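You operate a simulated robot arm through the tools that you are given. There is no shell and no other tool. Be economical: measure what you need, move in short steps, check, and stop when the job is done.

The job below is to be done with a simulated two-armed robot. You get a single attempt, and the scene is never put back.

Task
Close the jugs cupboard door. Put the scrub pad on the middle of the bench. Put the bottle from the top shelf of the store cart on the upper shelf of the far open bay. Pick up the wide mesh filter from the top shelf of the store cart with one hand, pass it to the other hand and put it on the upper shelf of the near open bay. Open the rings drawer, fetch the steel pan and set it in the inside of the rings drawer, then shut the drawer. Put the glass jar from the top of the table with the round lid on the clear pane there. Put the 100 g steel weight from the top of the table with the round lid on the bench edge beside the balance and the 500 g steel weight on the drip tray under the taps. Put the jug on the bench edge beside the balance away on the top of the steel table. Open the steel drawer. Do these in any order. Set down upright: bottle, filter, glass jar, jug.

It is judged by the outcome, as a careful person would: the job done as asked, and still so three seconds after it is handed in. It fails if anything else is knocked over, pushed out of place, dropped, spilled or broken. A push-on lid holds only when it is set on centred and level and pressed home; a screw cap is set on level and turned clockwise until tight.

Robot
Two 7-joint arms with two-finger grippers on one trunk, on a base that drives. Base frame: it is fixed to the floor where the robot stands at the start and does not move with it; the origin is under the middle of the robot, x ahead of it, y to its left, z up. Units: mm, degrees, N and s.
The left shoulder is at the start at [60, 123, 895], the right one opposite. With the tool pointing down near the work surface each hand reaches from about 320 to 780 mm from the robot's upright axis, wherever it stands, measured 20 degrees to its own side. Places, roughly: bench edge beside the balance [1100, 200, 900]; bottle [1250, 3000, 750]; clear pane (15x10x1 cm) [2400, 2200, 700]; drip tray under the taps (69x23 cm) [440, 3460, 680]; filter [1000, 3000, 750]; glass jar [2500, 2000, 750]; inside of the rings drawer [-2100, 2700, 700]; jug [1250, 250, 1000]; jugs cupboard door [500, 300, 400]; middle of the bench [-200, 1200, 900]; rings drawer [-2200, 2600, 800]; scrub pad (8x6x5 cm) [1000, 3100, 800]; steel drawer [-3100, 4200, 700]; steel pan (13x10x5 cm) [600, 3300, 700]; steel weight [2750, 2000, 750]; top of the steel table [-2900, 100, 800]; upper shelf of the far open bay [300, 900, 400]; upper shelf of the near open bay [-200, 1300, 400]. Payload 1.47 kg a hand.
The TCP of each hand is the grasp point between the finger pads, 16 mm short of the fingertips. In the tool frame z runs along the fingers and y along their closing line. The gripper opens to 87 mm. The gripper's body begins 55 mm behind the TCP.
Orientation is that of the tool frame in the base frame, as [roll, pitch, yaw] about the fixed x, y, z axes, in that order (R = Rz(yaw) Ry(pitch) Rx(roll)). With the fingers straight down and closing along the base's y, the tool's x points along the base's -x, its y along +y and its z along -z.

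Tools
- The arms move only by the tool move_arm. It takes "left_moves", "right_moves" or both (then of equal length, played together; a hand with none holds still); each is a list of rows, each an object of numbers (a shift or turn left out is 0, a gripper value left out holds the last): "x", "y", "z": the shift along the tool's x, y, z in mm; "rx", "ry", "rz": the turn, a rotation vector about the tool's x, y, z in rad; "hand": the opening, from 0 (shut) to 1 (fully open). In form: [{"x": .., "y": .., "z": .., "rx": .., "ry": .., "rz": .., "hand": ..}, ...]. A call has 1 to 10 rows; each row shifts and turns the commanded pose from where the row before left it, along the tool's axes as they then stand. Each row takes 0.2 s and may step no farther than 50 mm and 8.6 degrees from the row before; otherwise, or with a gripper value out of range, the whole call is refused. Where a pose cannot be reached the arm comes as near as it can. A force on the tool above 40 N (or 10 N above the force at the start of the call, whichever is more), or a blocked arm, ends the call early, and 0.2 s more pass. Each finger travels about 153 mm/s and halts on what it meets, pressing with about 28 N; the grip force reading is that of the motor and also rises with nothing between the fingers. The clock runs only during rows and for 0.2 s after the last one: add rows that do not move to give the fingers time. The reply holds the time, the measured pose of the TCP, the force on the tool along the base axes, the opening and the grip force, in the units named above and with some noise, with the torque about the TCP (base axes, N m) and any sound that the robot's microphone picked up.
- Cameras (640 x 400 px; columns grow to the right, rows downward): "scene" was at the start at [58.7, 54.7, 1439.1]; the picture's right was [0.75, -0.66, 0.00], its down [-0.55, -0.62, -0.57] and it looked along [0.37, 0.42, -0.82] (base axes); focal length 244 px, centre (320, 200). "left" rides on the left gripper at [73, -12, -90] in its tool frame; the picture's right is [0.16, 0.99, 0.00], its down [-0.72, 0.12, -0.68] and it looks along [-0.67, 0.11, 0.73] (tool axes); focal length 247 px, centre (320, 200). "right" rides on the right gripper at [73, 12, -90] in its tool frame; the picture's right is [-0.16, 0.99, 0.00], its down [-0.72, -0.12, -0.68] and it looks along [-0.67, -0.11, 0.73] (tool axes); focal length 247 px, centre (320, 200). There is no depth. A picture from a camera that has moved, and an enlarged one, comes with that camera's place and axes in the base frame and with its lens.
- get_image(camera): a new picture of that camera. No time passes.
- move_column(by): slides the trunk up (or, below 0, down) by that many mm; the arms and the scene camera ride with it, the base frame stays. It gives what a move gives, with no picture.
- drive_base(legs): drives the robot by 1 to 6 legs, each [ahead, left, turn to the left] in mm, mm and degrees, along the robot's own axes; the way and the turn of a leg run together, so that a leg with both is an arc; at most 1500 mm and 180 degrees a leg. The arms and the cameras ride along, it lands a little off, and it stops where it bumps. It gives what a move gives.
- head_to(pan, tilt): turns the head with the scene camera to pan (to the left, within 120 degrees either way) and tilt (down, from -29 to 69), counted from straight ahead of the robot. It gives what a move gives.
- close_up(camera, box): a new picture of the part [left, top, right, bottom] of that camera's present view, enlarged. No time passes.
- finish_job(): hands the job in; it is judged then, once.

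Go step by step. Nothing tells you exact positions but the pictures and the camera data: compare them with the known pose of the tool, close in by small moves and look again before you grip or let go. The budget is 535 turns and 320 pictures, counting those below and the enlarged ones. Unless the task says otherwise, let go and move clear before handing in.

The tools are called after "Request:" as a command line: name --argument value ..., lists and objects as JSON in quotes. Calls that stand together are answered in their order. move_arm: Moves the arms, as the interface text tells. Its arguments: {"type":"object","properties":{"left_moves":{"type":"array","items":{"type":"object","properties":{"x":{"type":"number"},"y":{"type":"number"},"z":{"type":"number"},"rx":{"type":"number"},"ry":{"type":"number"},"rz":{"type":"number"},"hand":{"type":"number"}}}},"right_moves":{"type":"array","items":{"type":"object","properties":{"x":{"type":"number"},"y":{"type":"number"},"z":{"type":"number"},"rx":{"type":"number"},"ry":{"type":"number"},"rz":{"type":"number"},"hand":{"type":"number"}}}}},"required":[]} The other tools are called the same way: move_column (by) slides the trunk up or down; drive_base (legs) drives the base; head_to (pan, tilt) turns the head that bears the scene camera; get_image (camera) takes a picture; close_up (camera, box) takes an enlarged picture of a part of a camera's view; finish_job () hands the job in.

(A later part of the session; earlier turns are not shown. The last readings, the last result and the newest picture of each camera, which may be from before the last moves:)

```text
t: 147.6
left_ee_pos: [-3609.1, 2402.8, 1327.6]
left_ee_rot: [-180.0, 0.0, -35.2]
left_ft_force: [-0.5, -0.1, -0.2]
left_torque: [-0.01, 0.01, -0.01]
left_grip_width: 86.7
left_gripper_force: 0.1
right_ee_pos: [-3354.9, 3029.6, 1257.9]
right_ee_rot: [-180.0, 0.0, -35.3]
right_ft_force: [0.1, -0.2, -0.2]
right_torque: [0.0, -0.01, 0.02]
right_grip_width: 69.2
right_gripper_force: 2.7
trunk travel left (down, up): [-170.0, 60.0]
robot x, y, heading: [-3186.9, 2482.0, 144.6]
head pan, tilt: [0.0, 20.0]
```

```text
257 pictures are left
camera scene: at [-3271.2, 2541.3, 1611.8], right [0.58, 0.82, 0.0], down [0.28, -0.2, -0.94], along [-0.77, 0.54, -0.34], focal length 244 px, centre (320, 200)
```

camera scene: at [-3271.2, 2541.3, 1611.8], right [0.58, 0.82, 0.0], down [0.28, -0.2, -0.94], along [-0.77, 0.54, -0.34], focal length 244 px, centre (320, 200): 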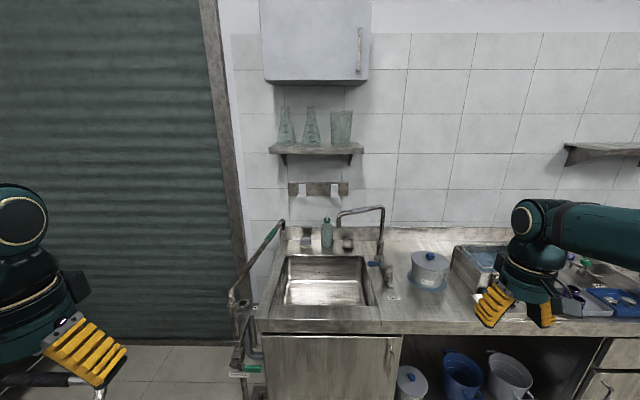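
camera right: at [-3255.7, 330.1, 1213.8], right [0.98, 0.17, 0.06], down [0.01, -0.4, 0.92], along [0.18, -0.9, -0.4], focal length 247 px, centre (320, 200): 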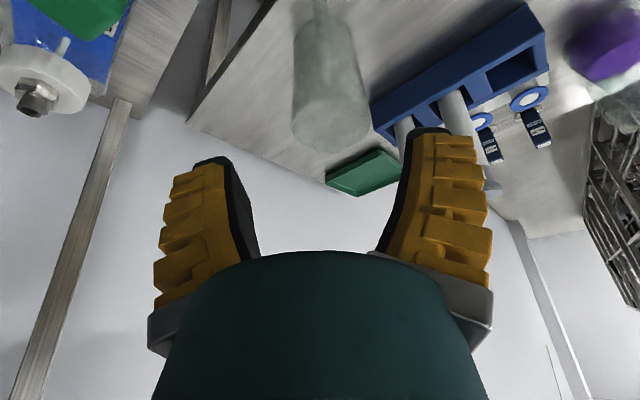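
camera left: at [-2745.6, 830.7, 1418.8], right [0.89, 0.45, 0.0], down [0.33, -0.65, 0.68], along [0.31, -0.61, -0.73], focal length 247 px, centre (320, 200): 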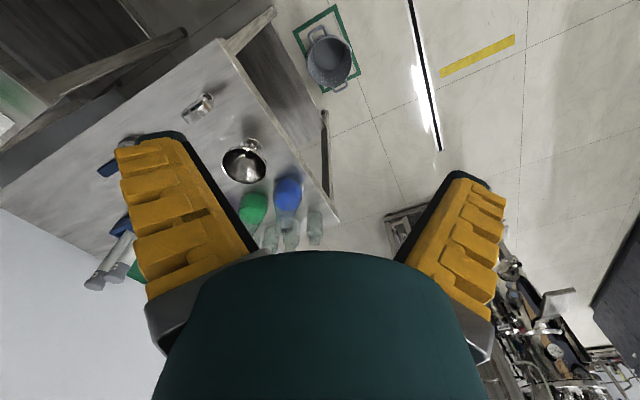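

I face the sink bench squarely. Strafe right to the drawer and look.

Request:
drive_base --legs '[[0, -1380, 0]]'

Request:
move_column --by -120

Request:
head_to --pan 0 --tilt 40

Request:
get_image --camera "scene"

```text
t: 160.1
left_ee_pos: [-2810.4, 3545.3, 1327.2]
left_ee_rot: [179.9, 0.0, -34.6]
left_ft_force: [-0.1, 0.1, 0.1]
left_torque: [-0.02, -0.04, 0.01]
left_grip_width: 86.9
left_gripper_force: 0.1
right_ee_pos: [-2557.4, 4173.6, 1258.7]
right_ee_rot: [-180.0, -0.1, -34.7]
right_ft_force: [0.4, -0.3, 1.4]
right_torque: [0.0, 0.0, -0.03]
right_grip_width: 69.3
right_gripper_force: 2.4
trunk travel left (down, up): [-170.0, 60.0]
robot x, y, heading: [-2391.3, 3628.0, 145.4]
head pan, tilt: [0.0, 20.0]
```

```text
t: 161.6
left_ee_pos: [-2811.0, 3545.6, 1208.5]
left_ee_rot: [-180.0, -0.1, -34.6]
left_ft_force: [-0.5, 0.6, -0.3]
left_torque: [-0.04, 0.01, 0.02]
left_grip_width: 86.9
left_gripper_force: 0.1
right_ee_pos: [-2557.7, 4173.5, 1137.6]
right_ee_rot: [-180.0, 0.0, -34.7]
right_ft_force: [-0.1, -0.7, -0.6]
right_torque: [0.02, 0.02, 0.04]
right_grip_width: 69.4
right_gripper_force: 2.6
trunk travel left (down, up): [-50.0, 180.0]
robot x, y, heading: [-2388.4, 3625.7, 145.2]
head pan, tilt: [0.0, 20.0]
```

```text
t: 162.4
left_ee_pos: [-2808.6, 3545.6, 1207.4]
left_ee_rot: [-180.0, 0.0, -34.6]
left_ft_force: [0.3, 0.5, 0.3]
left_torque: [0.0, 0.04, 0.04]
left_grip_width: 86.9
left_gripper_force: 0.1
right_ee_pos: [-2558.4, 4173.4, 1137.9]
right_ee_rot: [179.9, 0.0, -34.7]
right_ft_force: [0.2, -0.2, -0.7]
right_torque: [-0.02, 0.0, 0.01]
right_grip_width: 69.3
right_gripper_force: 2.5
trunk travel left (down, up): [-50.0, 180.0]
robot x, y, heading: [-2387.6, 3630.1, 145.3]
head pan, tilt: [0.0, 40.0]
```

```text
256 pictures are left
camera scene: at [-2465.1, 3681.6, 1460.5], right [0.57, 0.82, 0.0], down [0.53, -0.37, -0.77], along [-0.63, 0.44, -0.64], focal length 244 px, centre (320, 200)
```

scene: 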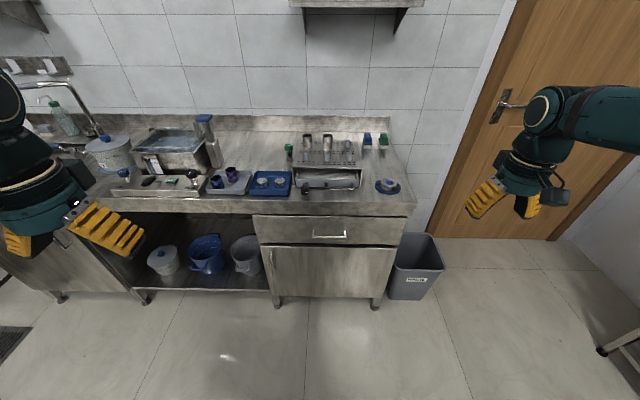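

The drawer's bar handle is ahead at about z≈790. Zoom to see its shape.

Request:
close_up --camera "scene" --box '[240, 180, 420, 280]'

```text
3.56 times, centred on (330, 230) of scene
camera zoom: at [-2465.1, 3681.6, 1460.5], right [0.57, 0.82, 0.0], down [0.53, -0.37, -0.77], along [-0.63, 0.44, -0.64], focal length 868 px, centre (284, 93)
```

zoom: 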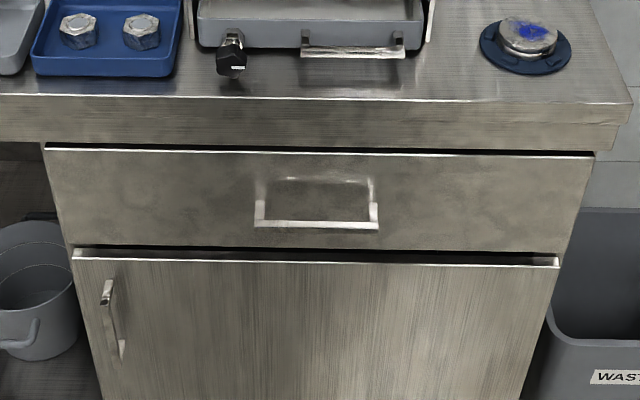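

The bar stands ~55 mm off the face: I can grip it from above with one finger behind it. Bring the right hand over and turn it 90°.

Request:
move_arm --right_moves '[{"y": 45, "hand": 1}, {"y": 45}, {"y": 45}, {"y": 45}, {"y": 45}, {"y": 45}, {"y": 40, "z": 10}, {"x": -30, "z": 30}, {"x": -30, "z": 30}]'

Request:
move_arm --right_moves '[{"rz": -0.149}, {"rz": -0.149}, {"rz": -0.149}, {"rz": -0.149}, {"rz": -0.149}, {"rz": -0.149}, {"rz": -0.149}, {"rz": -0.149}, {"rz": -0.149}, {"rz": -0.149}]'

Request:
move_arm --right_moves '[{"rz": -0.08}]'

Request:
get_image --camera "scene"

Request:
get_image --camera "right"

```text
t: 164.4
left_ee_pos: [-2810.3, 3545.5, 1206.7]
left_ee_rot: [180.0, 0.0, -34.6]
left_ft_force: [0.4, 0.5, -0.8]
left_torque: [0.0, -0.01, 0.0]
left_grip_width: 87.4
left_gripper_force: 0.0
right_ee_pos: [-2784.7, 3952.0, 1067.6]
right_ee_rot: [180.0, 0.1, -34.6]
right_ft_force: [0.0, -0.4, 0.0]
right_torque: [-0.01, -0.02, -0.01]
right_grip_width: 87.0
right_gripper_force: 0.1
trunk travel left (down, up): [-50.0, 180.0]
robot x, y, heading: [-2387.1, 3628.2, 145.5]
head pan, tilt: [0.0, 40.0]
```

```text
t: 166.6
left_ee_pos: [-2810.3, 3545.9, 1208.4]
left_ee_rot: [180.0, 0.0, -34.6]
left_ft_force: [0.2, -0.1, 0.0]
left_torque: [0.0, 0.0, 0.02]
left_grip_width: 87.0
left_gripper_force: 0.0
right_ee_pos: [-2783.8, 3951.8, 1067.8]
right_ee_rot: [180.0, -0.1, 51.0]
right_ft_force: [0.2, -0.1, -0.4]
right_torque: [0.02, 0.02, 0.02]
right_grip_width: 87.0
right_gripper_force: 0.1
trunk travel left (down, up): [-50.0, 180.0]
robot x, y, heading: [-2388.9, 3625.6, 145.0]
head pan, tilt: [0.0, 40.0]
```

```text
t: 167.0
left_ee_pos: [-2809.2, 3545.6, 1208.2]
left_ee_rot: [-180.0, -0.1, -34.7]
left_ft_force: [0.4, -0.5, -0.2]
left_torque: [0.02, 0.05, 0.0]
left_grip_width: 87.0
left_gripper_force: 0.1
right_ee_pos: [-2783.4, 3951.5, 1069.2]
right_ee_rot: [-180.0, 0.0, 55.3]
right_ft_force: [-0.6, -0.7, -0.8]
right_torque: [0.01, -0.01, -0.02]
right_grip_width: 86.9
right_gripper_force: 0.0
trunk travel left (down, up): [-50.0, 180.0]
robot x, y, heading: [-2386.9, 3627.6, 145.4]
head pan, tilt: [0.0, 40.0]
```

```text
254 pictures are left
camera scene: at [-2465.2, 3681.7, 1460.4], right [0.57, 0.82, 0.0], down [0.53, -0.37, -0.77], along [-0.63, 0.44, -0.64], focal length 244 px, centre (320, 200)
```

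scene: 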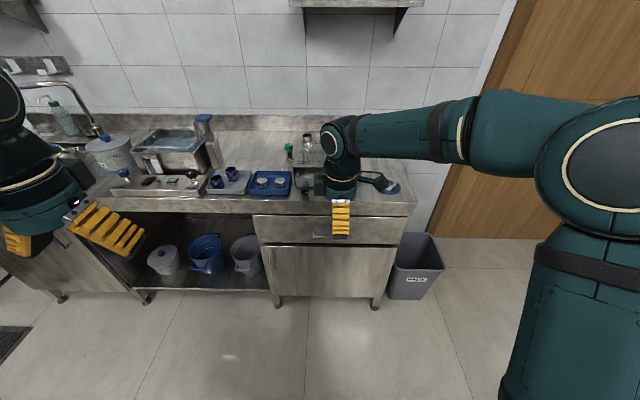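

```text
253 pictures are left
camera right: at [-2733.8, 4005.3, 1159.0], right [0.72, -0.69, 0.0], down [-0.51, -0.53, 0.68], along [-0.47, -0.49, -0.73], focal length 247 px, centre (320, 200)
```

right: 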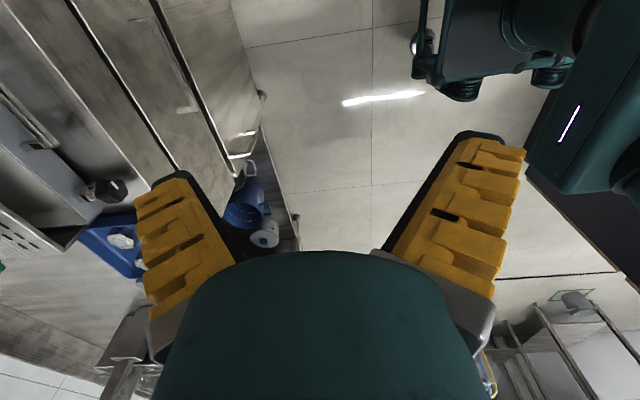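

Request:
close_up --camera "right" --box '[80, 0, 280, 180]'

```text
2.22 times, centred on (180, 90) of right
camera zoom: at [-2733.8, 4005.3, 1159.0], right [0.72, -0.69, 0.0], down [-0.51, -0.53, 0.68], along [-0.47, -0.49, -0.73], focal length 549 px, centre (631, 444)
```

zoom: 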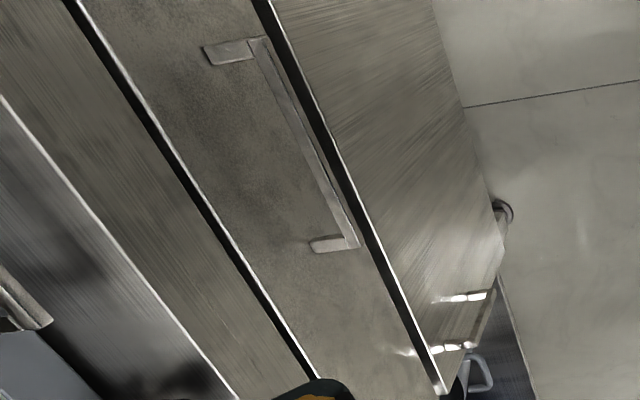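

Triangulated: bar centre ≈ (-2960,4075,757), ~124 mm long. I tilt the tool so the fingers lean forward under the counter lip, lower, and advance to just above the bar.

Request:
move_arm --right_moves '[{"rx": 0.15, "hand": 0.75}, {"rx": 0.15}, {"y": 12.9, "z": 41.6}, {"y": 12.9, "z": 41.6}, {"y": 12.9, "z": 41.6}, {"y": 12.9, "z": 41.6}, {"y": 12.9, "z": 41.6}, {"y": -40, "z": 12.3}, {"y": -40, "z": 12.3}, {"y": -40, "z": 12.3}]'

Request:
get_image --camera "right"

Request:
close_up --camera "scene" --box '[260, 160, 420, 270]'

```text
t: 169.2
left_ee_pos: [-2810.2, 3545.7, 1208.8]
left_ee_rot: [179.9, 0.0, -34.7]
left_ft_force: [-0.2, -0.5, 0.3]
left_torque: [0.0, -0.05, 0.0]
left_grip_width: 87.0
left_gripper_force: 0.1
right_ee_pos: [-2886.6, 4026.2, 847.9]
right_ee_rot: [-162.9, -0.2, 55.3]
right_ft_force: [-0.8, -0.4, -0.5]
right_torque: [0.0, -0.02, 0.0]
right_grip_width: 69.1
right_gripper_force: 3.7
trunk travel left (down, up): [-50.0, 180.0]
robot x, y, heading: [-2387.6, 3625.2, 145.3]
head pan, tilt: [0.0, 40.0]
```

```text
251 pictures are left
camera right: at [-2815.8, 4064.4, 931.2], right [0.69, -0.67, -0.29], down [-0.34, -0.65, 0.68], along [-0.64, -0.37, -0.67], focal length 247 px, centre (320, 200)
```

right: 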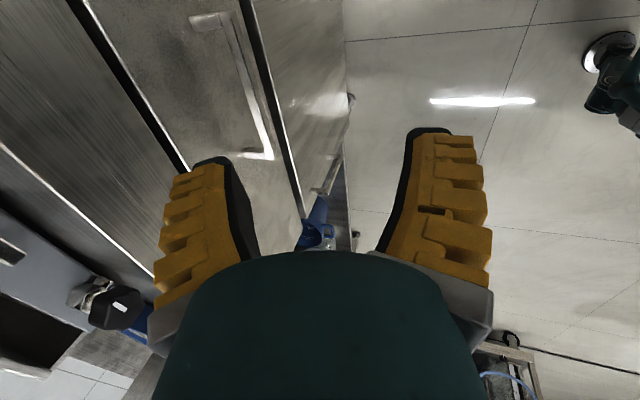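

```text
3.64 times, centred on (340, 215) of scene
camera zoom: at [-2465.7, 3682.2, 1460.3], right [0.57, 0.82, 0.0], down [0.53, -0.37, -0.77], along [-0.63, 0.44, -0.64], focal length 888 px, centre (247, 146)
```

zoom: 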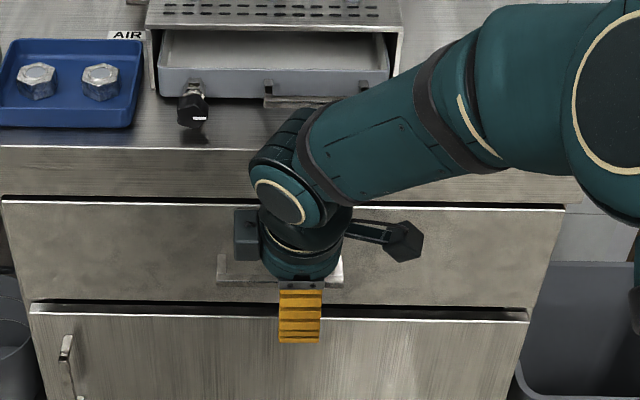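

Bar confirmed at d=-4762, z=758. Advance so it lies between the fingers.

Request:
move_arm --right_moves '[{"y": -27}, {"y": -27}, {"z": 35}, {"z": 35}, {"z": 30}]'

Request:
get_image --camera "right"

```text
t: 170.4
left_ee_pos: [-2810.7, 3546.2, 1207.1]
left_ee_rot: [-180.0, 0.0, -34.7]
left_ft_force: [0.0, -0.1, -0.1]
left_torque: [-0.03, -0.02, 0.03]
left_grip_width: 86.8
left_gripper_force: 0.2
right_ee_pos: [-2955.2, 4071.4, 770.4]
right_ee_rot: [-162.8, 0.0, 55.4]
right_ft_force: [0.3, 0.7, -0.2]
right_torque: [0.01, 0.03, -0.01]
right_grip_width: 68.9
right_gripper_force: 2.6
trunk travel left (down, up): [-50.0, 180.0]
robot x, y, heading: [-2388.3, 3628.3, 145.5]
head pan, tilt: [0.0, 40.0]
```

```text
249 pictures are left
camera right: at [-2884.0, 4109.1, 852.6], right [0.69, -0.67, -0.29], down [-0.34, -0.65, 0.68], along [-0.64, -0.37, -0.67], focal length 247 px, centre (320, 200)
```

right: 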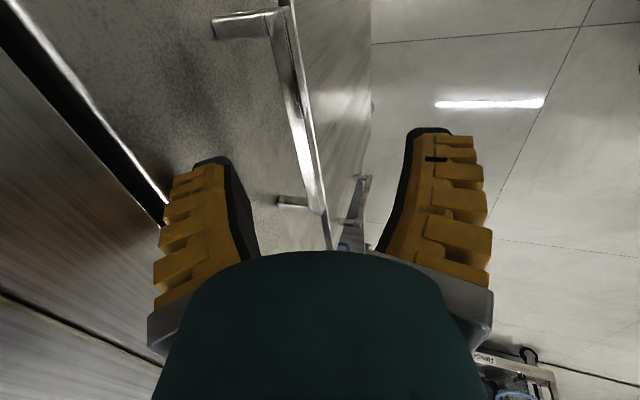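

The bar is between the fingers. Close and pull a little.

Request:
move_arm --right_moves '[{"z": 8}, {"hand": 0}, {}, {}]'

Request:
move_arm --right_moves '[{"y": 19, "z": -6}, {"y": 28, "z": -8.8}, {"y": 38, "z": -11.8}, {"y": 38, "z": -11.8}]'

Request:
get_image --camera "scene"

```text
t: 171.4
left_ee_pos: [-2809.1, 3545.0, 1208.1]
left_ee_rot: [-180.0, 0.0, -34.7]
left_ft_force: [0.0, -0.4, 0.1]
left_torque: [-0.03, 0.01, -0.01]
left_grip_width: 87.2
left_gripper_force: 0.0
right_ee_pos: [-2957.2, 4071.2, 763.3]
right_ee_rot: [-162.8, 0.0, 55.3]
right_ft_force: [1.0, -0.3, 0.2]
right_torque: [-0.07, -0.01, 0.0]
right_grip_width: 0.0
right_gripper_force: 28.1
trunk travel left (down, up): [-50.0, 180.0]
robot x, y, heading: [-2387.3, 3628.1, 145.2]
head pan, tilt: [0.0, 40.0]
```

```text
t: 172.4
left_ee_pos: [-2809.3, 3545.0, 1208.8]
left_ee_rot: [-179.9, 0.0, -34.7]
left_ft_force: [0.2, 0.4, 0.6]
left_torque: [0.01, 0.01, -0.02]
left_grip_width: 86.9
left_gripper_force: 0.1
right_ee_pos: [-2850.3, 3998.1, 768.0]
right_ee_rot: [-162.8, 0.0, 55.3]
right_ft_force: [0.5, 0.0, 0.0]
right_torque: [0.03, -0.04, 0.06]
right_grip_width: 0.1
right_gripper_force: 28.0
trunk travel left (down, up): [-50.0, 180.0]
robot x, y, heading: [-2387.3, 3625.5, 145.2]
head pan, tilt: [0.0, 40.0]
```

```text
248 pictures are left
camera scene: at [-2464.8, 3680.9, 1460.5], right [0.57, 0.82, 0.0], down [0.53, -0.37, -0.77], along [-0.63, 0.44, -0.64], focal length 244 px, centre (320, 200)
```

scene: 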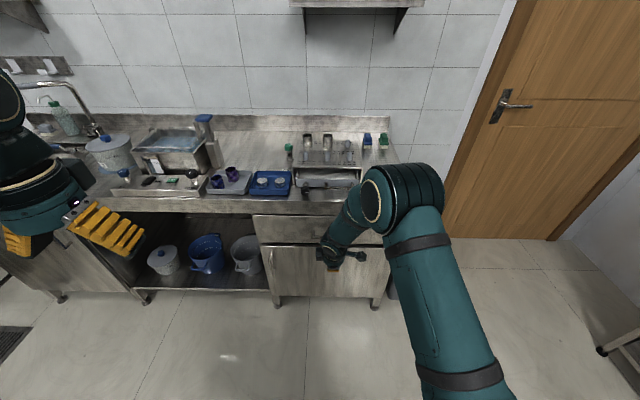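

The fingers closed above the bar. Reopen, return and go ~25 mm deeper.

Request:
move_arm --right_moves '[{"z": -20, "hand": 0.75}, {"z": -20}, {}, {"y": -41, "z": 12.8}, {"y": -41, "z": 12.8}, {"y": -41, "z": 12.8}]'

Request:
get_image --camera "right"

```text
t: 173.8
left_ee_pos: [-2810.9, 3546.0, 1207.5]
left_ee_rot: [-180.0, -0.1, -34.7]
left_ft_force: [0.5, 0.9, -0.1]
left_torque: [-0.03, 0.0, 0.03]
left_grip_width: 87.2
left_gripper_force: 0.1
right_ee_pos: [-2946.5, 4067.4, 800.2]
right_ee_rot: [-162.8, -0.1, 55.3]
right_ft_force: [-0.3, -0.1, 1.0]
right_torque: [-0.02, 0.0, 0.0]
right_grip_width: 69.2
right_gripper_force: 3.2
trunk travel left (down, up): [-50.0, 180.0]
robot x, y, heading: [-2388.1, 3626.1, 145.3]
head pan, tilt: [0.0, 40.0]
```

```text
247 pictures are left
camera right: at [-2875.0, 4104.9, 882.5], right [0.69, -0.67, -0.29], down [-0.34, -0.65, 0.68], along [-0.64, -0.37, -0.67], focal length 247 px, centre (320, 200)
```

right: 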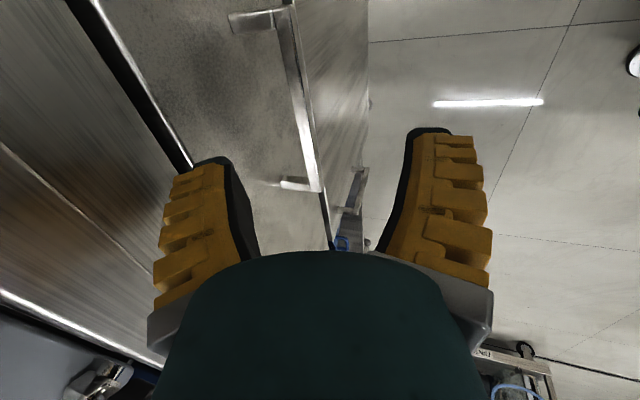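

Refined: bar ≈ d −4777, z ≈ 738. Go there and close.

Request:
move_arm --right_moves '[{"y": -6}, {"z": 32}, {"z": 30}, {"hand": 0}, {}, {}]'

```text
t: 174.6
left_ee_pos: [-2809.5, 3544.8, 1207.8]
left_ee_rot: [180.0, 0.0, -34.8]
left_ft_force: [-1.2, -0.9, 0.8]
left_torque: [-0.05, -0.03, -0.03]
left_grip_width: 86.9
left_gripper_force: 0.1
right_ee_pos: [-2962.3, 4074.1, 756.6]
right_ee_rot: [-163.2, 0.2, 55.1]
right_ft_force: [16.9, -9.8, 11.6]
right_torque: [0.75, 0.89, -0.38]
right_grip_width: 64.7
right_gripper_force: 3.3
trunk travel left (down, up): [-50.0, 180.0]
robot x, y, heading: [-2388.3, 3622.3, 145.4]
head pan, tilt: [0.0, 40.0]
stopped in row 3 (right hand): the force on the tool passed its limit at 79 N (the readings are from after the stop); the commanded pose is now the measured one
```

Request:
get_image --camera "right"

Request:
close_up --camera "scene" --box '[260, 160, 420, 270]'

```text
246 pictures are left
camera right: at [-2890.3, 4112.3, 839.2], right [0.68, -0.67, -0.29], down [-0.34, -0.64, 0.69], along [-0.64, -0.37, -0.67], focal length 247 px, centre (320, 200)
```

right: 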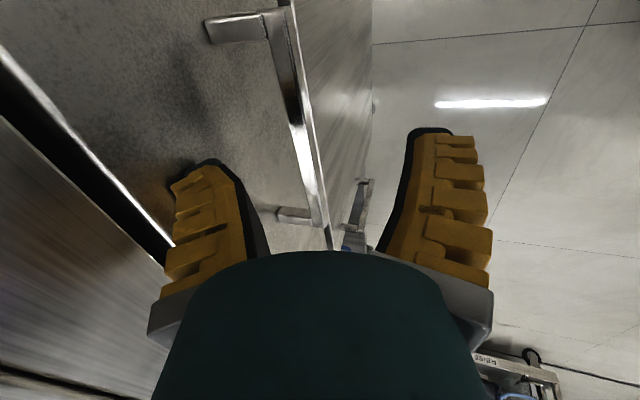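

```text
3.64 times, centred on (340, 215) of scene
camera zoom: at [-2463.8, 3680.9, 1460.6], right [0.57, 0.82, 0.0], down [0.53, -0.37, -0.77], along [-0.63, 0.44, -0.64], focal length 888 px, centre (247, 146)
```

zoom: 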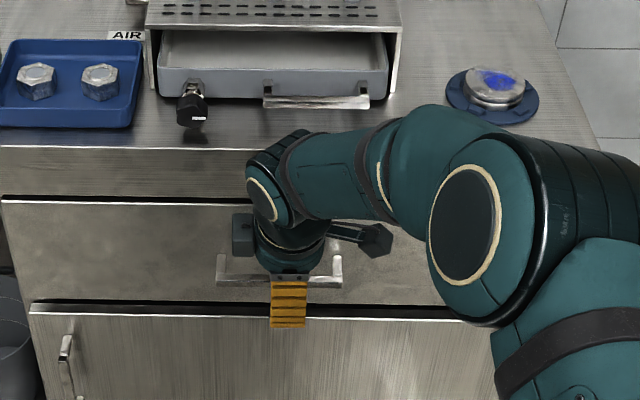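

The far fingertip touched the drawer face; narrow the opening, shift back a little and go down vertically.

Request:
move_arm --right_moves '[{"y": 6, "z": -8}, {"hand": 0.5}, {}, {}]'

Request:
get_image --camera "right"

```text
t: 175.6
left_ee_pos: [-2809.2, 3545.4, 1206.8]
left_ee_rot: [-180.0, 0.0, -34.7]
left_ft_force: [-0.6, -0.7, 0.4]
left_torque: [0.01, -0.03, 0.0]
left_grip_width: 87.0
left_gripper_force: 0.1
right_ee_pos: [-2957.0, 4071.7, 761.4]
right_ee_rot: [-163.0, -0.1, 55.1]
right_ft_force: [0.1, 0.3, 0.6]
right_torque: [-0.02, 0.01, 0.03]
right_grip_width: 48.8
right_gripper_force: 3.5
trunk travel left (down, up): [-50.0, 180.0]
robot x, y, heading: [-2390.0, 3625.3, 145.4]
head pan, tilt: [0.0, 40.0]
```

```text
244 pictures are left
camera right: at [-2884.4, 4109.5, 843.7], right [0.68, -0.67, -0.29], down [-0.34, -0.64, 0.68], along [-0.64, -0.37, -0.67], focal length 247 px, centre (320, 200)
```

right: 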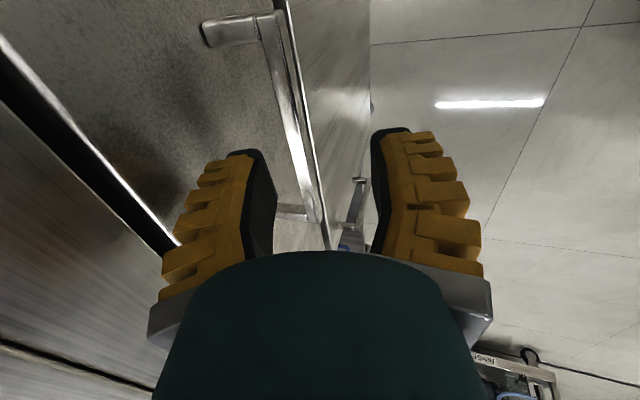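

Request:
move_arm --right_moves '[{"z": 13, "y": 1}, {"z": 13, "y": 0}]'

Request:
get_image --camera "right"

```text
t: 176.2
left_ee_pos: [-2810.1, 3545.2, 1208.4]
left_ee_rot: [180.0, 0.0, -34.7]
left_ft_force: [0.5, -0.5, -0.1]
left_torque: [0.02, -0.03, 0.0]
left_grip_width: 87.0
left_gripper_force: 0.0
right_ee_pos: [-2962.4, 4075.3, 736.6]
right_ee_rot: [-162.9, 0.1, 55.1]
right_ft_force: [-1.2, 0.1, -0.1]
right_torque: [-0.01, -0.03, 0.01]
right_grip_width: 49.1
right_gripper_force: 4.1
trunk travel left (down, up): [-50.0, 180.0]
robot x, y, heading: [-2385.1, 3627.2, 145.1]
head pan, tilt: [0.0, 40.0]
```

```text
243 pictures are left
camera right: at [-2890.7, 4113.3, 818.7], right [0.68, -0.67, -0.29], down [-0.34, -0.64, 0.69], along [-0.65, -0.37, -0.67], focal length 247 px, centre (320, 200)
```

right: 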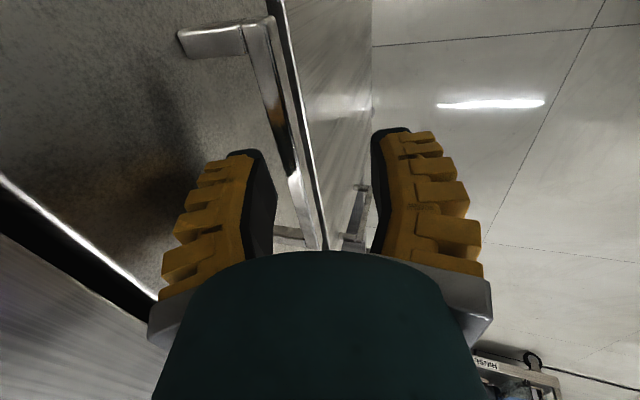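

Request:
move_arm --right_moves '[{"hand": 0}, {}, {}]'

```text
t: 177.0
left_ee_pos: [-2810.5, 3546.1, 1208.2]
left_ee_rot: [180.0, 0.0, -34.7]
left_ft_force: [0.7, 0.6, -0.9]
left_torque: [0.03, 0.02, 0.0]
left_grip_width: 87.2
left_gripper_force: 0.0
right_ee_pos: [-2961.3, 4074.2, 736.8]
right_ee_rot: [-163.0, 0.0, 55.2]
right_ft_force: [0.4, 0.6, 0.2]
right_torque: [0.0, 0.01, 0.03]
right_grip_width: 0.0
right_gripper_force: 27.9
trunk travel left (down, up): [-50.0, 180.0]
robot x, y, heading: [-2387.9, 3627.2, 145.2]
head pan, tilt: [0.0, 40.0]
```

Request:
get_image --camera "right"

Request:
close_up --camera "scene" --box '[280, 190, 380, 260]'

```text
242 pictures are left
camera right: at [-2890.6, 4113.1, 818.9], right [0.68, -0.67, -0.29], down [-0.34, -0.64, 0.68], along [-0.64, -0.37, -0.67], focal length 247 px, centre (320, 200)
```

right: 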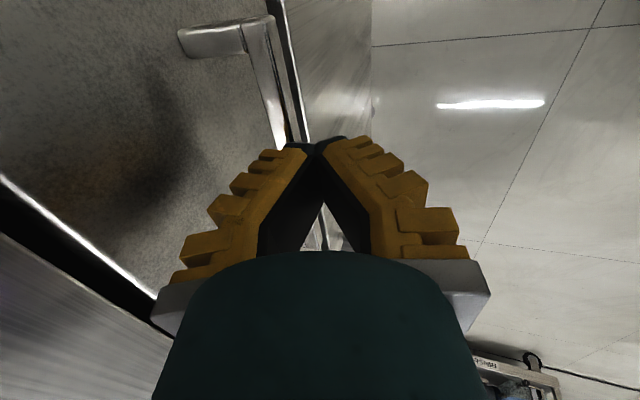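

```text
5.71 times, centred on (330, 225) of scene
camera zoom: at [-2465.0, 3681.6, 1460.4], right [0.57, 0.82, 0.0], down [0.53, -0.37, -0.77], along [-0.63, 0.44, -0.64], focal length 1395 px, centre (263, 57)
```

zoom: 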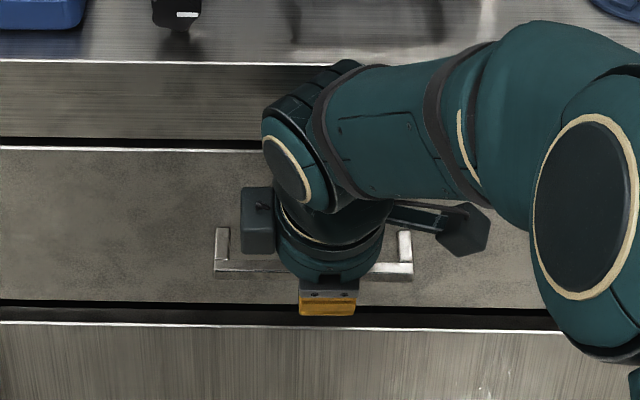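

The bar slipped below the tips; better estimate is d≈−4777, z≈730 with a ~30 mm gap. Retry with a narrower opening, a bit farther forward and deeper.

Request:
move_arm --right_moves '[{"z": -40}, {"y": -9, "hand": 0.38}, {}, {"z": 30}, {"z": 20}]'

Request:
get_image --camera "right"

```text
t: 178.2
left_ee_pos: [-2809.7, 3546.3, 1207.4]
left_ee_rot: [-179.9, 0.0, -34.7]
left_ft_force: [0.8, -0.5, -0.6]
left_torque: [0.01, 0.0, 0.02]
left_grip_width: 86.6
left_gripper_force: 0.1
right_ee_pos: [-2971.1, 4080.5, 729.3]
right_ee_rot: [-163.0, 0.0, 55.3]
right_ft_force: [-0.5, -0.6, -0.4]
right_torque: [-0.05, -0.03, -0.01]
right_grip_width: 39.3
right_gripper_force: 4.7
trunk travel left (down, up): [-50.0, 180.0]
robot x, y, heading: [-2392.1, 3622.4, 145.4]
head pan, tilt: [0.0, 40.0]
```

```text
240 pictures are left
camera right: at [-2899.1, 4119.5, 811.4], right [0.68, -0.67, -0.29], down [-0.34, -0.64, 0.69], along [-0.64, -0.37, -0.67], focal length 247 px, centre (320, 200)
```

right: 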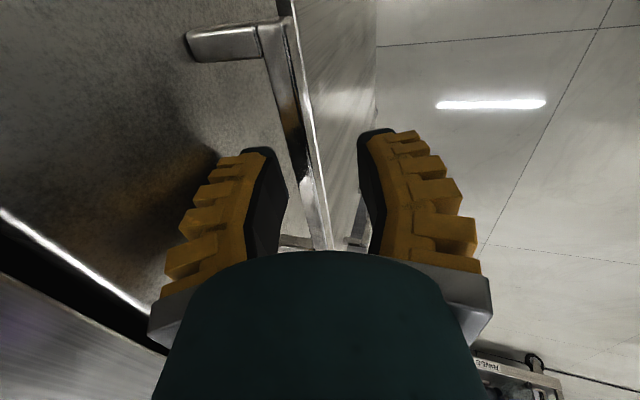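

Request:
move_arm --right_moves '[{"z": 12}, {"hand": 0}, {}, {}]'

```text
t: 179.2
left_ee_pos: [-2809.8, 3544.4, 1208.3]
left_ee_rot: [-179.9, 0.0, -34.7]
left_ft_force: [-0.9, 0.4, 0.2]
left_torque: [-0.02, 0.01, -0.01]
left_grip_width: 86.9
left_gripper_force: 0.1
right_ee_pos: [-2974.4, 4083.9, 719.1]
right_ee_rot: [-162.8, 0.1, 55.1]
right_ft_force: [-5.6, 2.5, 5.4]
right_torque: [-0.41, 0.19, -0.35]
right_grip_width: 8.7
right_gripper_force: 30.2
trunk travel left (down, up): [-50.0, 180.0]
robot x, y, heading: [-2391.7, 3627.9, 145.5]
head pan, tilt: [0.0, 40.0]
```

Gripped the bar (8.7 mm). Pull the drawer straight out.

Request:
move_arm --right_moves '[{"y": 14, "z": -4.4}, {"y": 24, "z": -7.4}, {"y": 29, "z": -8.9}, {"y": 29, "z": -8.9}, {"y": 29, "z": -8.9}, {"y": 29, "z": -8.9}, {"y": 29, "z": -8.9}]'

Request:
get_image --camera "scene"

```text
t: 180.8
left_ee_pos: [-2810.6, 3543.9, 1207.4]
left_ee_rot: [-180.0, -0.1, -34.7]
left_ft_force: [0.2, 0.1, -0.4]
left_torque: [0.02, -0.02, -0.04]
left_grip_width: 87.0
left_gripper_force: 0.0
right_ee_pos: [-2816.4, 3971.2, 715.3]
right_ee_rot: [-163.0, -0.1, 55.3]
right_ft_force: [-6.9, -12.2, -3.9]
right_torque: [0.19, -0.12, -0.44]
right_grip_width: 5.8
right_gripper_force: 30.0
trunk travel left (down, up): [-50.0, 180.0]
robot x, y, heading: [-2391.2, 3627.3, 145.2]
head pan, tilt: [0.0, 40.0]
```

```text
239 pictures are left
camera scene: at [-2465.2, 3679.8, 1460.4], right [0.57, 0.82, 0.0], down [0.53, -0.36, -0.77], along [-0.63, 0.44, -0.64], focal length 244 px, centre (320, 200)
```

scene: 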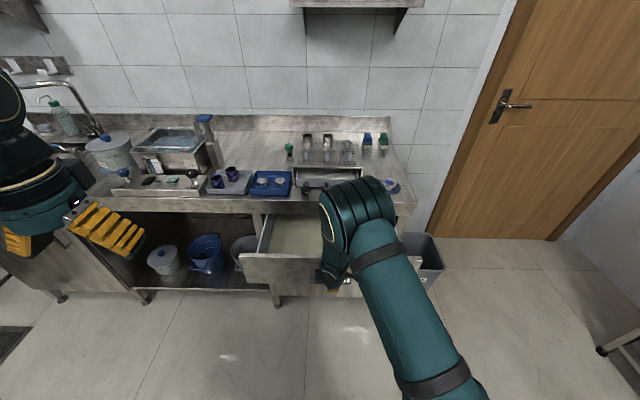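

It opens well. Pull further toward its full travel.

Request:
move_arm --right_moves '[{"y": 29, "z": -8.9}, {"y": 29, "z": -8.9}, {"y": 29, "z": -8.9}, {"y": 29, "z": -8.9}]'

Request:
get_image --camera "scene"

```text
t: 181.8
left_ee_pos: [-2810.8, 3543.3, 1207.8]
left_ee_rot: [-179.9, 0.0, -34.7]
left_ft_force: [-0.5, -0.4, -0.4]
left_torque: [0.02, 0.03, 0.02]
left_grip_width: 87.0
left_gripper_force: 0.1
right_ee_pos: [-2719.0, 3903.0, 718.1]
right_ee_rot: [-163.1, 0.1, 55.3]
right_ft_force: [-11.7, -18.4, -17.2]
right_torque: [-0.03, -0.15, -0.35]
right_grip_width: 6.1
right_gripper_force: 30.2
trunk travel left (down, up): [-50.0, 180.0]
robot x, y, heading: [-2392.7, 3631.4, 145.4]
head pan, tilt: [0.0, 40.0]
```

```text
238 pictures are left
camera scene: at [-2466.2, 3680.0, 1460.4], right [0.57, 0.82, 0.0], down [0.53, -0.36, -0.77], along [-0.63, 0.44, -0.64], focal length 244 px, centre (320, 200)
```

scene: 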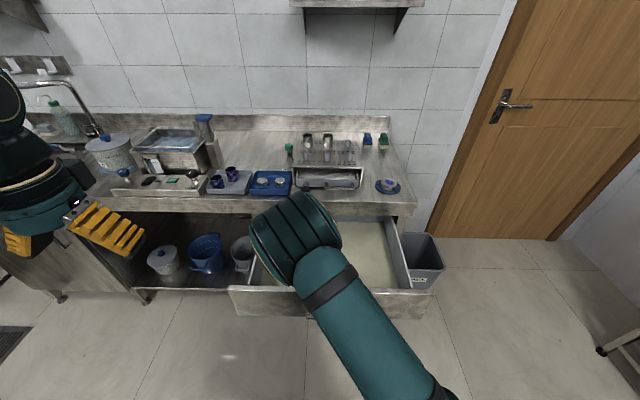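

The drawer is wide open (~310 mm). Release and lift clear.

Request:
move_arm --right_moves '[{"hand": 0.35}, {}, {"z": -40}, {"z": -45}, {"z": -45}, {"z": -45}, {"rx": -0.15, "z": -45}, {"rx": -0.15, "z": -45}, {"z": -45}]'

Request:
get_image --camera "scene"

```text
t: 183.8
left_ee_pos: [-2809.6, 3545.3, 1208.5]
left_ee_rot: [180.0, 0.0, -34.8]
left_ft_force: [0.3, 0.2, 0.7]
left_torque: [-0.01, -0.01, -0.04]
left_grip_width: 87.2
left_gripper_force: 0.1
right_ee_pos: [-2659.4, 3865.9, 1018.0]
right_ee_rot: [179.9, 0.2, 55.2]
right_ft_force: [0.3, 0.0, 0.0]
right_torque: [0.04, 0.0, -0.07]
right_grip_width: 36.3
right_gripper_force: 4.1
trunk travel left (down, up): [-50.0, 180.0]
robot x, y, heading: [-2388.2, 3627.0, 145.2]
head pan, tilt: [0.0, 40.0]
```

```text
237 pictures are left
camera scene: at [-2464.1, 3681.9, 1460.5], right [0.57, 0.82, 0.0], down [0.53, -0.37, -0.77], along [-0.63, 0.44, -0.64], focal length 244 px, centre (320, 200)
```

scene: 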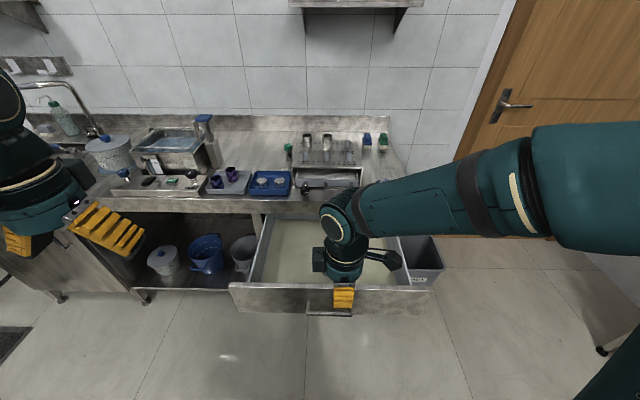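

The steel drawer is open. Now look back at the bench end for the rings drawer, and to the right toward the store cart.

Request:
head_to --pan 118 --tilt 30

Request:
get_image --camera "scene"

Request:
head_to --pan -118 --tilt 25

Request:
get_image --camera "scene"

```text
t: 185.7
left_ee_pos: [-2809.9, 3544.7, 1208.0]
left_ee_rot: [180.0, 0.1, -34.7]
left_ft_force: [-0.7, -0.2, -0.3]
left_torque: [-0.03, 0.0, 0.05]
left_grip_width: 87.0
left_gripper_force: 0.1
right_ee_pos: [-2660.0, 3865.3, 1015.8]
right_ee_rot: [180.0, 0.1, 55.2]
right_ft_force: [-0.1, -1.0, 0.5]
right_torque: [0.0, 0.0, -0.01]
right_grip_width: 36.6
right_gripper_force: 4.3
trunk travel left (down, up): [-50.0, 180.0]
robot x, y, heading: [-2389.9, 3624.7, 145.1]
head pan, tilt: [118.0, 30.0]
```

```text
236 pictures are left
camera scene: at [-2405.7, 3543.4, 1475.8], right [-0.99, 0.12, 0.0], down [0.06, 0.5, -0.87], along [-0.1, -0.86, -0.5], focal length 244 px, centre (320, 200)
```

scene: 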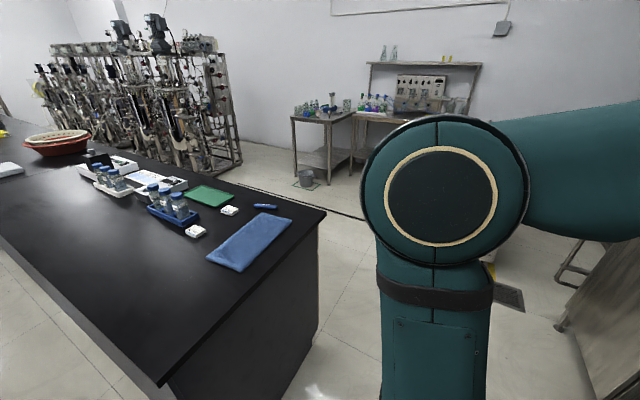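

```text
t: 189.1
left_ee_pos: [-2810.2, 3545.3, 1207.4]
left_ee_rot: [-180.0, 0.0, -34.7]
left_ft_force: [-0.4, -0.5, 0.2]
left_torque: [0.03, -0.01, 0.02]
left_grip_width: 87.2
left_gripper_force: 0.0
right_ee_pos: [-2659.9, 3865.9, 1016.3]
right_ee_rot: [180.0, 0.0, 55.2]
right_ft_force: [0.9, -0.8, 0.6]
right_torque: [-0.04, -0.02, 0.0]
right_grip_width: 36.3
right_gripper_force: 4.8
trunk travel left (down, up): [-50.0, 180.0]
robot x, y, heading: [-2389.0, 3625.2, 145.2]
head pan, tilt: [-118.0, 25.0]
```

```text
235 pictures are left
camera scene: at [-2313.2, 3675.5, 1483.8], right [0.46, -0.89, 0.0], down [-0.38, -0.19, -0.91], along [0.81, 0.42, -0.42], focal length 244 px, centre (320, 200)
```

scene: 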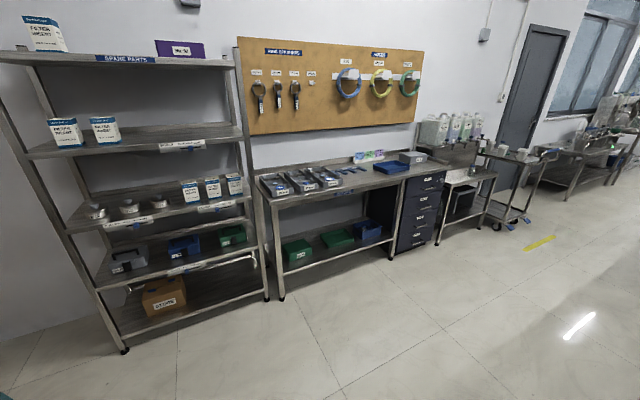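

The store cart is visible down the back corridor. I turn the right tool back to neutral and drive there along the back side.

Request:
move_arm --right_moves '[{"rz": 0.143, "z": -15, "y": 10}, {"rz": 0.143, "z": -15}, {"rz": 0.143, "z": -15}, {"rz": 0.143, "z": -15}, {"rz": 0.143, "z": -15}, {"rz": 0.143, "z": -15}, {"rz": 0.143}, {"rz": 0.143}, {"rz": 0.143}, {"rz": 0.143}]'

Request:
move_arm --right_moves '[{"rz": 0.141, "y": -40}, {"y": -45}, {"y": -45}]'

Request:
drive_base --legs '[[0, -520, 0], [-1500, 0, 0], [-1300, 0, 0], [0, 0, -90]]'

Request:
head_to --pan -20 --tilt 30

Request:
get_image --camera "scene"

```text
t: 191.3
left_ee_pos: [-2810.5, 3545.3, 1208.5]
left_ee_rot: [180.0, 0.0, -34.8]
left_ft_force: [-0.4, 0.6, 0.4]
left_torque: [0.0, 0.03, 0.01]
left_grip_width: 86.9
left_gripper_force: 0.0
right_ee_pos: [-2652.3, 3858.5, 1107.9]
right_ee_rot: [179.9, -0.2, -26.8]
right_ft_force: [-0.9, 0.1, 0.4]
right_torque: [-0.01, -0.04, 0.01]
right_grip_width: 36.4
right_gripper_force: 4.1
trunk travel left (down, up): [-50.0, 180.0]
robot x, y, heading: [-2389.2, 3627.7, 145.5]
head pan, tilt: [-118.0, 25.0]
```

```text
t: 192.1
left_ee_pos: [-2808.5, 3545.7, 1208.6]
left_ee_rot: [180.0, -0.1, -34.7]
left_ft_force: [0.6, 0.1, 0.8]
left_torque: [0.0, 0.02, 0.0]
left_grip_width: 87.0
left_gripper_force: 0.1
right_ee_pos: [-2579.3, 3970.6, 1105.8]
right_ee_rot: [179.9, -0.1, -34.7]
right_ft_force: [0.5, -0.1, 0.6]
right_torque: [-0.02, 0.0, -0.02]
right_grip_width: 36.6
right_gripper_force: 4.5
trunk travel left (down, up): [-50.0, 180.0]
robot x, y, heading: [-2386.3, 3625.8, 145.5]
head pan, tilt: [-118.0, 25.0]
```

```text
t: 214.1
left_ee_pos: [120.9, 2912.2, 1207.9]
left_ee_rot: [179.9, 0.0, -123.5]
left_ft_force: [-0.4, 0.8, 0.7]
left_torque: [-0.05, -0.04, 0.03]
left_grip_width: 86.8
left_gripper_force: 0.0
right_ee_pos: [549.6, 2692.1, 1106.3]
right_ee_rot: [179.8, -0.2, -123.7]
right_ft_force: [-0.6, 0.1, -0.3]
right_torque: [0.0, 0.02, -0.03]
right_grip_width: 36.6
right_gripper_force: 4.8
trunk travel left (down, up): [-50.0, 180.0]
robot x, y, heading: [211.0, 2494.3, 56.4]
head pan, tilt: [-118.0, 25.0]
```

```text
t: 215.8
left_ee_pos: [120.1, 2912.5, 1207.7]
left_ee_rot: [180.0, 0.0, -123.5]
left_ft_force: [-0.5, -0.3, -0.1]
left_torque: [-0.01, -0.02, 0.0]
left_grip_width: 86.9
left_gripper_force: 0.1
right_ee_pos: [549.8, 2691.0, 1106.3]
right_ee_rot: [179.9, 0.0, -123.6]
right_ft_force: [-0.4, -0.4, -0.6]
right_torque: [-0.03, -0.04, -0.01]
right_grip_width: 36.6
right_gripper_force: 4.8
trunk travel left (down, up): [-50.0, 180.0]
robot x, y, heading: [211.1, 2490.6, 56.4]
head pan, tilt: [-20.0, 30.0]
```

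```text
234 pictures are left
camera scene: at [289.2, 2555.9, 1475.8], right [0.59, -0.8, 0.0], down [-0.4, -0.3, -0.87], along [0.7, 0.51, -0.5], focal length 244 px, centre (320, 200)
```

scene: 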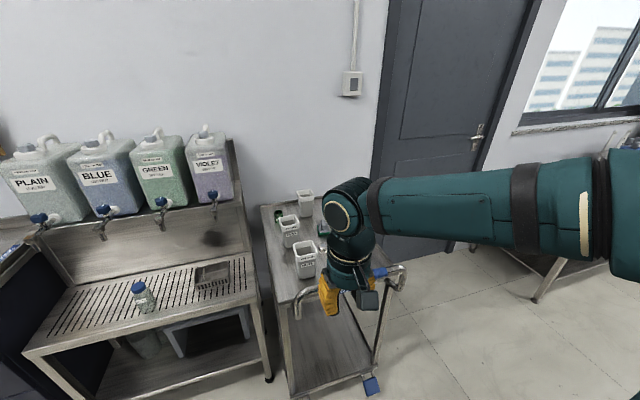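

Drip tray with the pan on it is ahead-left, the cart to the right. Zoom on both.

Request:
close_up --camera "scene" --box '[230, 170, 430, 310]'

Request:
close_up --camera "scene" --box '[30, 230, 270, 370]'

```text
2.86 times, centred on (330, 240) of scene
camera zoom: at [289.2, 2555.9, 1475.8], right [0.59, -0.8, 0.0], down [-0.4, -0.3, -0.87], along [0.7, 0.51, -0.5], focal length 698 px, centre (291, 86)
```

zoom: 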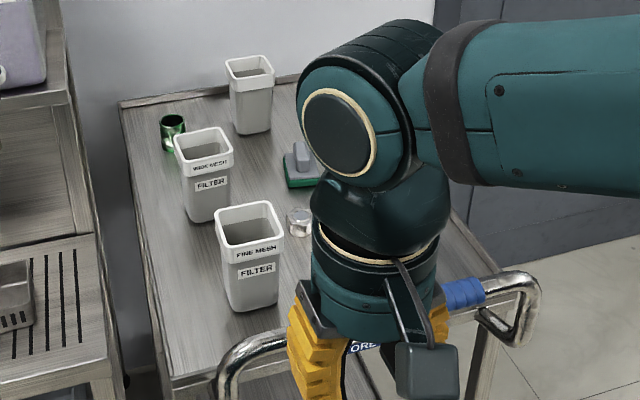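

```text
2.67 times, centred on (150, 300) of scene
camera zoom: at [289.2, 2555.9, 1475.8], right [0.59, -0.8, 0.0], down [-0.4, -0.3, -0.87], along [0.7, 0.51, -0.5], focal length 651 px, centre (773, -67)
```

zoom: 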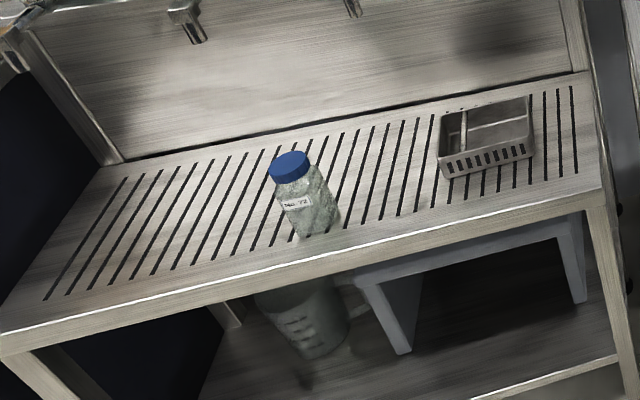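

Identified: wide mesh filter ≈ (890,3150), pad ≈ (1047,3084), pan on the drip tray. Move in front of the cart.

Request:
drive_base --legs '[[0, 0, -1.4], [0, -356, 0], [300, 0, 0]]'

Request:
head_to --pan 0 --tilt 45

Request:
move_arm --right_moves '[{"y": -40}, {"y": -40}, {"y": -40}, {"y": -40, "z": -20}, {"y": -40, "z": -20}, {"z": -30, "y": -30}]'

Request:
get_image --camera "scene"

```text
t: 221.5
left_ee_pos: [585.4, 2931.8, 1206.9]
left_ee_rot: [-180.0, -0.1, -125.1]
left_ft_force: [1.1, 0.5, -0.6]
left_torque: [-0.04, 0.04, -0.04]
left_grip_width: 86.9
left_gripper_force: 0.1
right_ee_pos: [1008.8, 2699.8, 1105.9]
right_ee_rot: [179.9, -0.3, -125.3]
right_ft_force: [0.7, 0.2, -0.1]
right_torque: [-0.02, -0.01, -0.02]
right_grip_width: 36.8
right_gripper_force: 4.8
trunk travel left (down, up): [-50.0, 180.0]
robot x, y, heading: [665.2, 2509.6, 54.8]
head pan, tilt: [-20.0, 30.0]
```

```text
t: 222.3
left_ee_pos: [584.2, 2929.7, 1208.0]
left_ee_rot: [-179.9, -0.2, -125.2]
left_ft_force: [0.0, -1.0, 1.0]
left_torque: [-0.01, -0.02, 0.0]
left_grip_width: 86.7
left_gripper_force: 0.1
right_ee_pos: [1006.8, 2697.3, 1107.4]
right_ee_rot: [180.0, -0.1, -125.1]
right_ft_force: [0.7, -0.3, 0.1]
right_torque: [0.02, -0.01, -0.01]
right_grip_width: 36.5
right_gripper_force: 4.3
trunk travel left (down, up): [-50.0, 180.0]
robot x, y, heading: [660.1, 2511.2, 54.9]
head pan, tilt: [0.0, 45.0]
```

```text
t: 223.7
left_ee_pos: [584.8, 2931.5, 1207.4]
left_ee_rot: [-179.9, 0.0, -125.1]
left_ft_force: [0.3, -1.1, 0.1]
left_torque: [-0.01, -0.01, 0.01]
left_grip_width: 87.0
left_gripper_force: 0.1
right_ee_pos: [1193.8, 2565.9, 1177.3]
right_ee_rot: [180.0, -0.1, -125.3]
right_ft_force: [-0.6, -0.8, 0.2]
right_torque: [0.0, -0.02, 0.02]
right_grip_width: 36.7
right_gripper_force: 4.3
trunk travel left (down, up): [-50.0, 180.0]
robot x, y, heading: [663.2, 2509.1, 54.9]
head pan, tilt: [0.0, 45.0]
```

```text
231 pictures are left
camera scene: at [716.7, 2585.4, 1453.2], right [0.82, -0.58, 0.0], down [-0.41, -0.58, -0.71], along [0.41, 0.58, -0.71], focal length 244 px, centre (320, 200)
```

scene: 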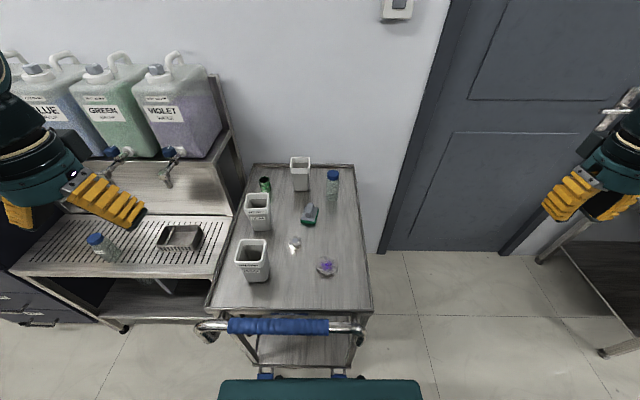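

A clear view of the cart. Zoom for identification.

Request:
close_up --camera "scene" --box '[200, 140, 390, 300]'

```text
2.50 times, centred on (295, 220) of scene
camera zoom: at [716.7, 2585.4, 1453.2], right [0.82, -0.58, 0.0], down [-0.41, -0.58, -0.71], along [0.41, 0.58, -0.71], focal length 610 px, centre (382, 150)
```

zoom: 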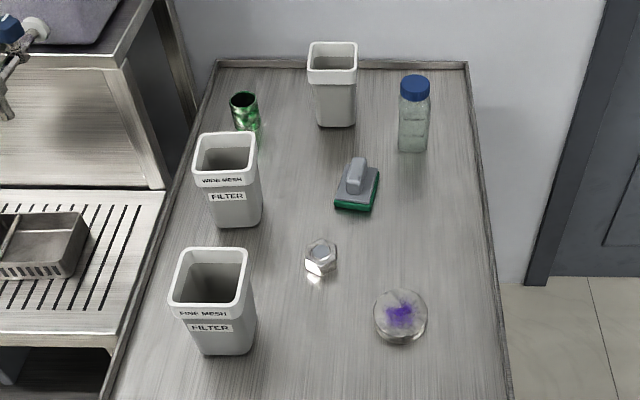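

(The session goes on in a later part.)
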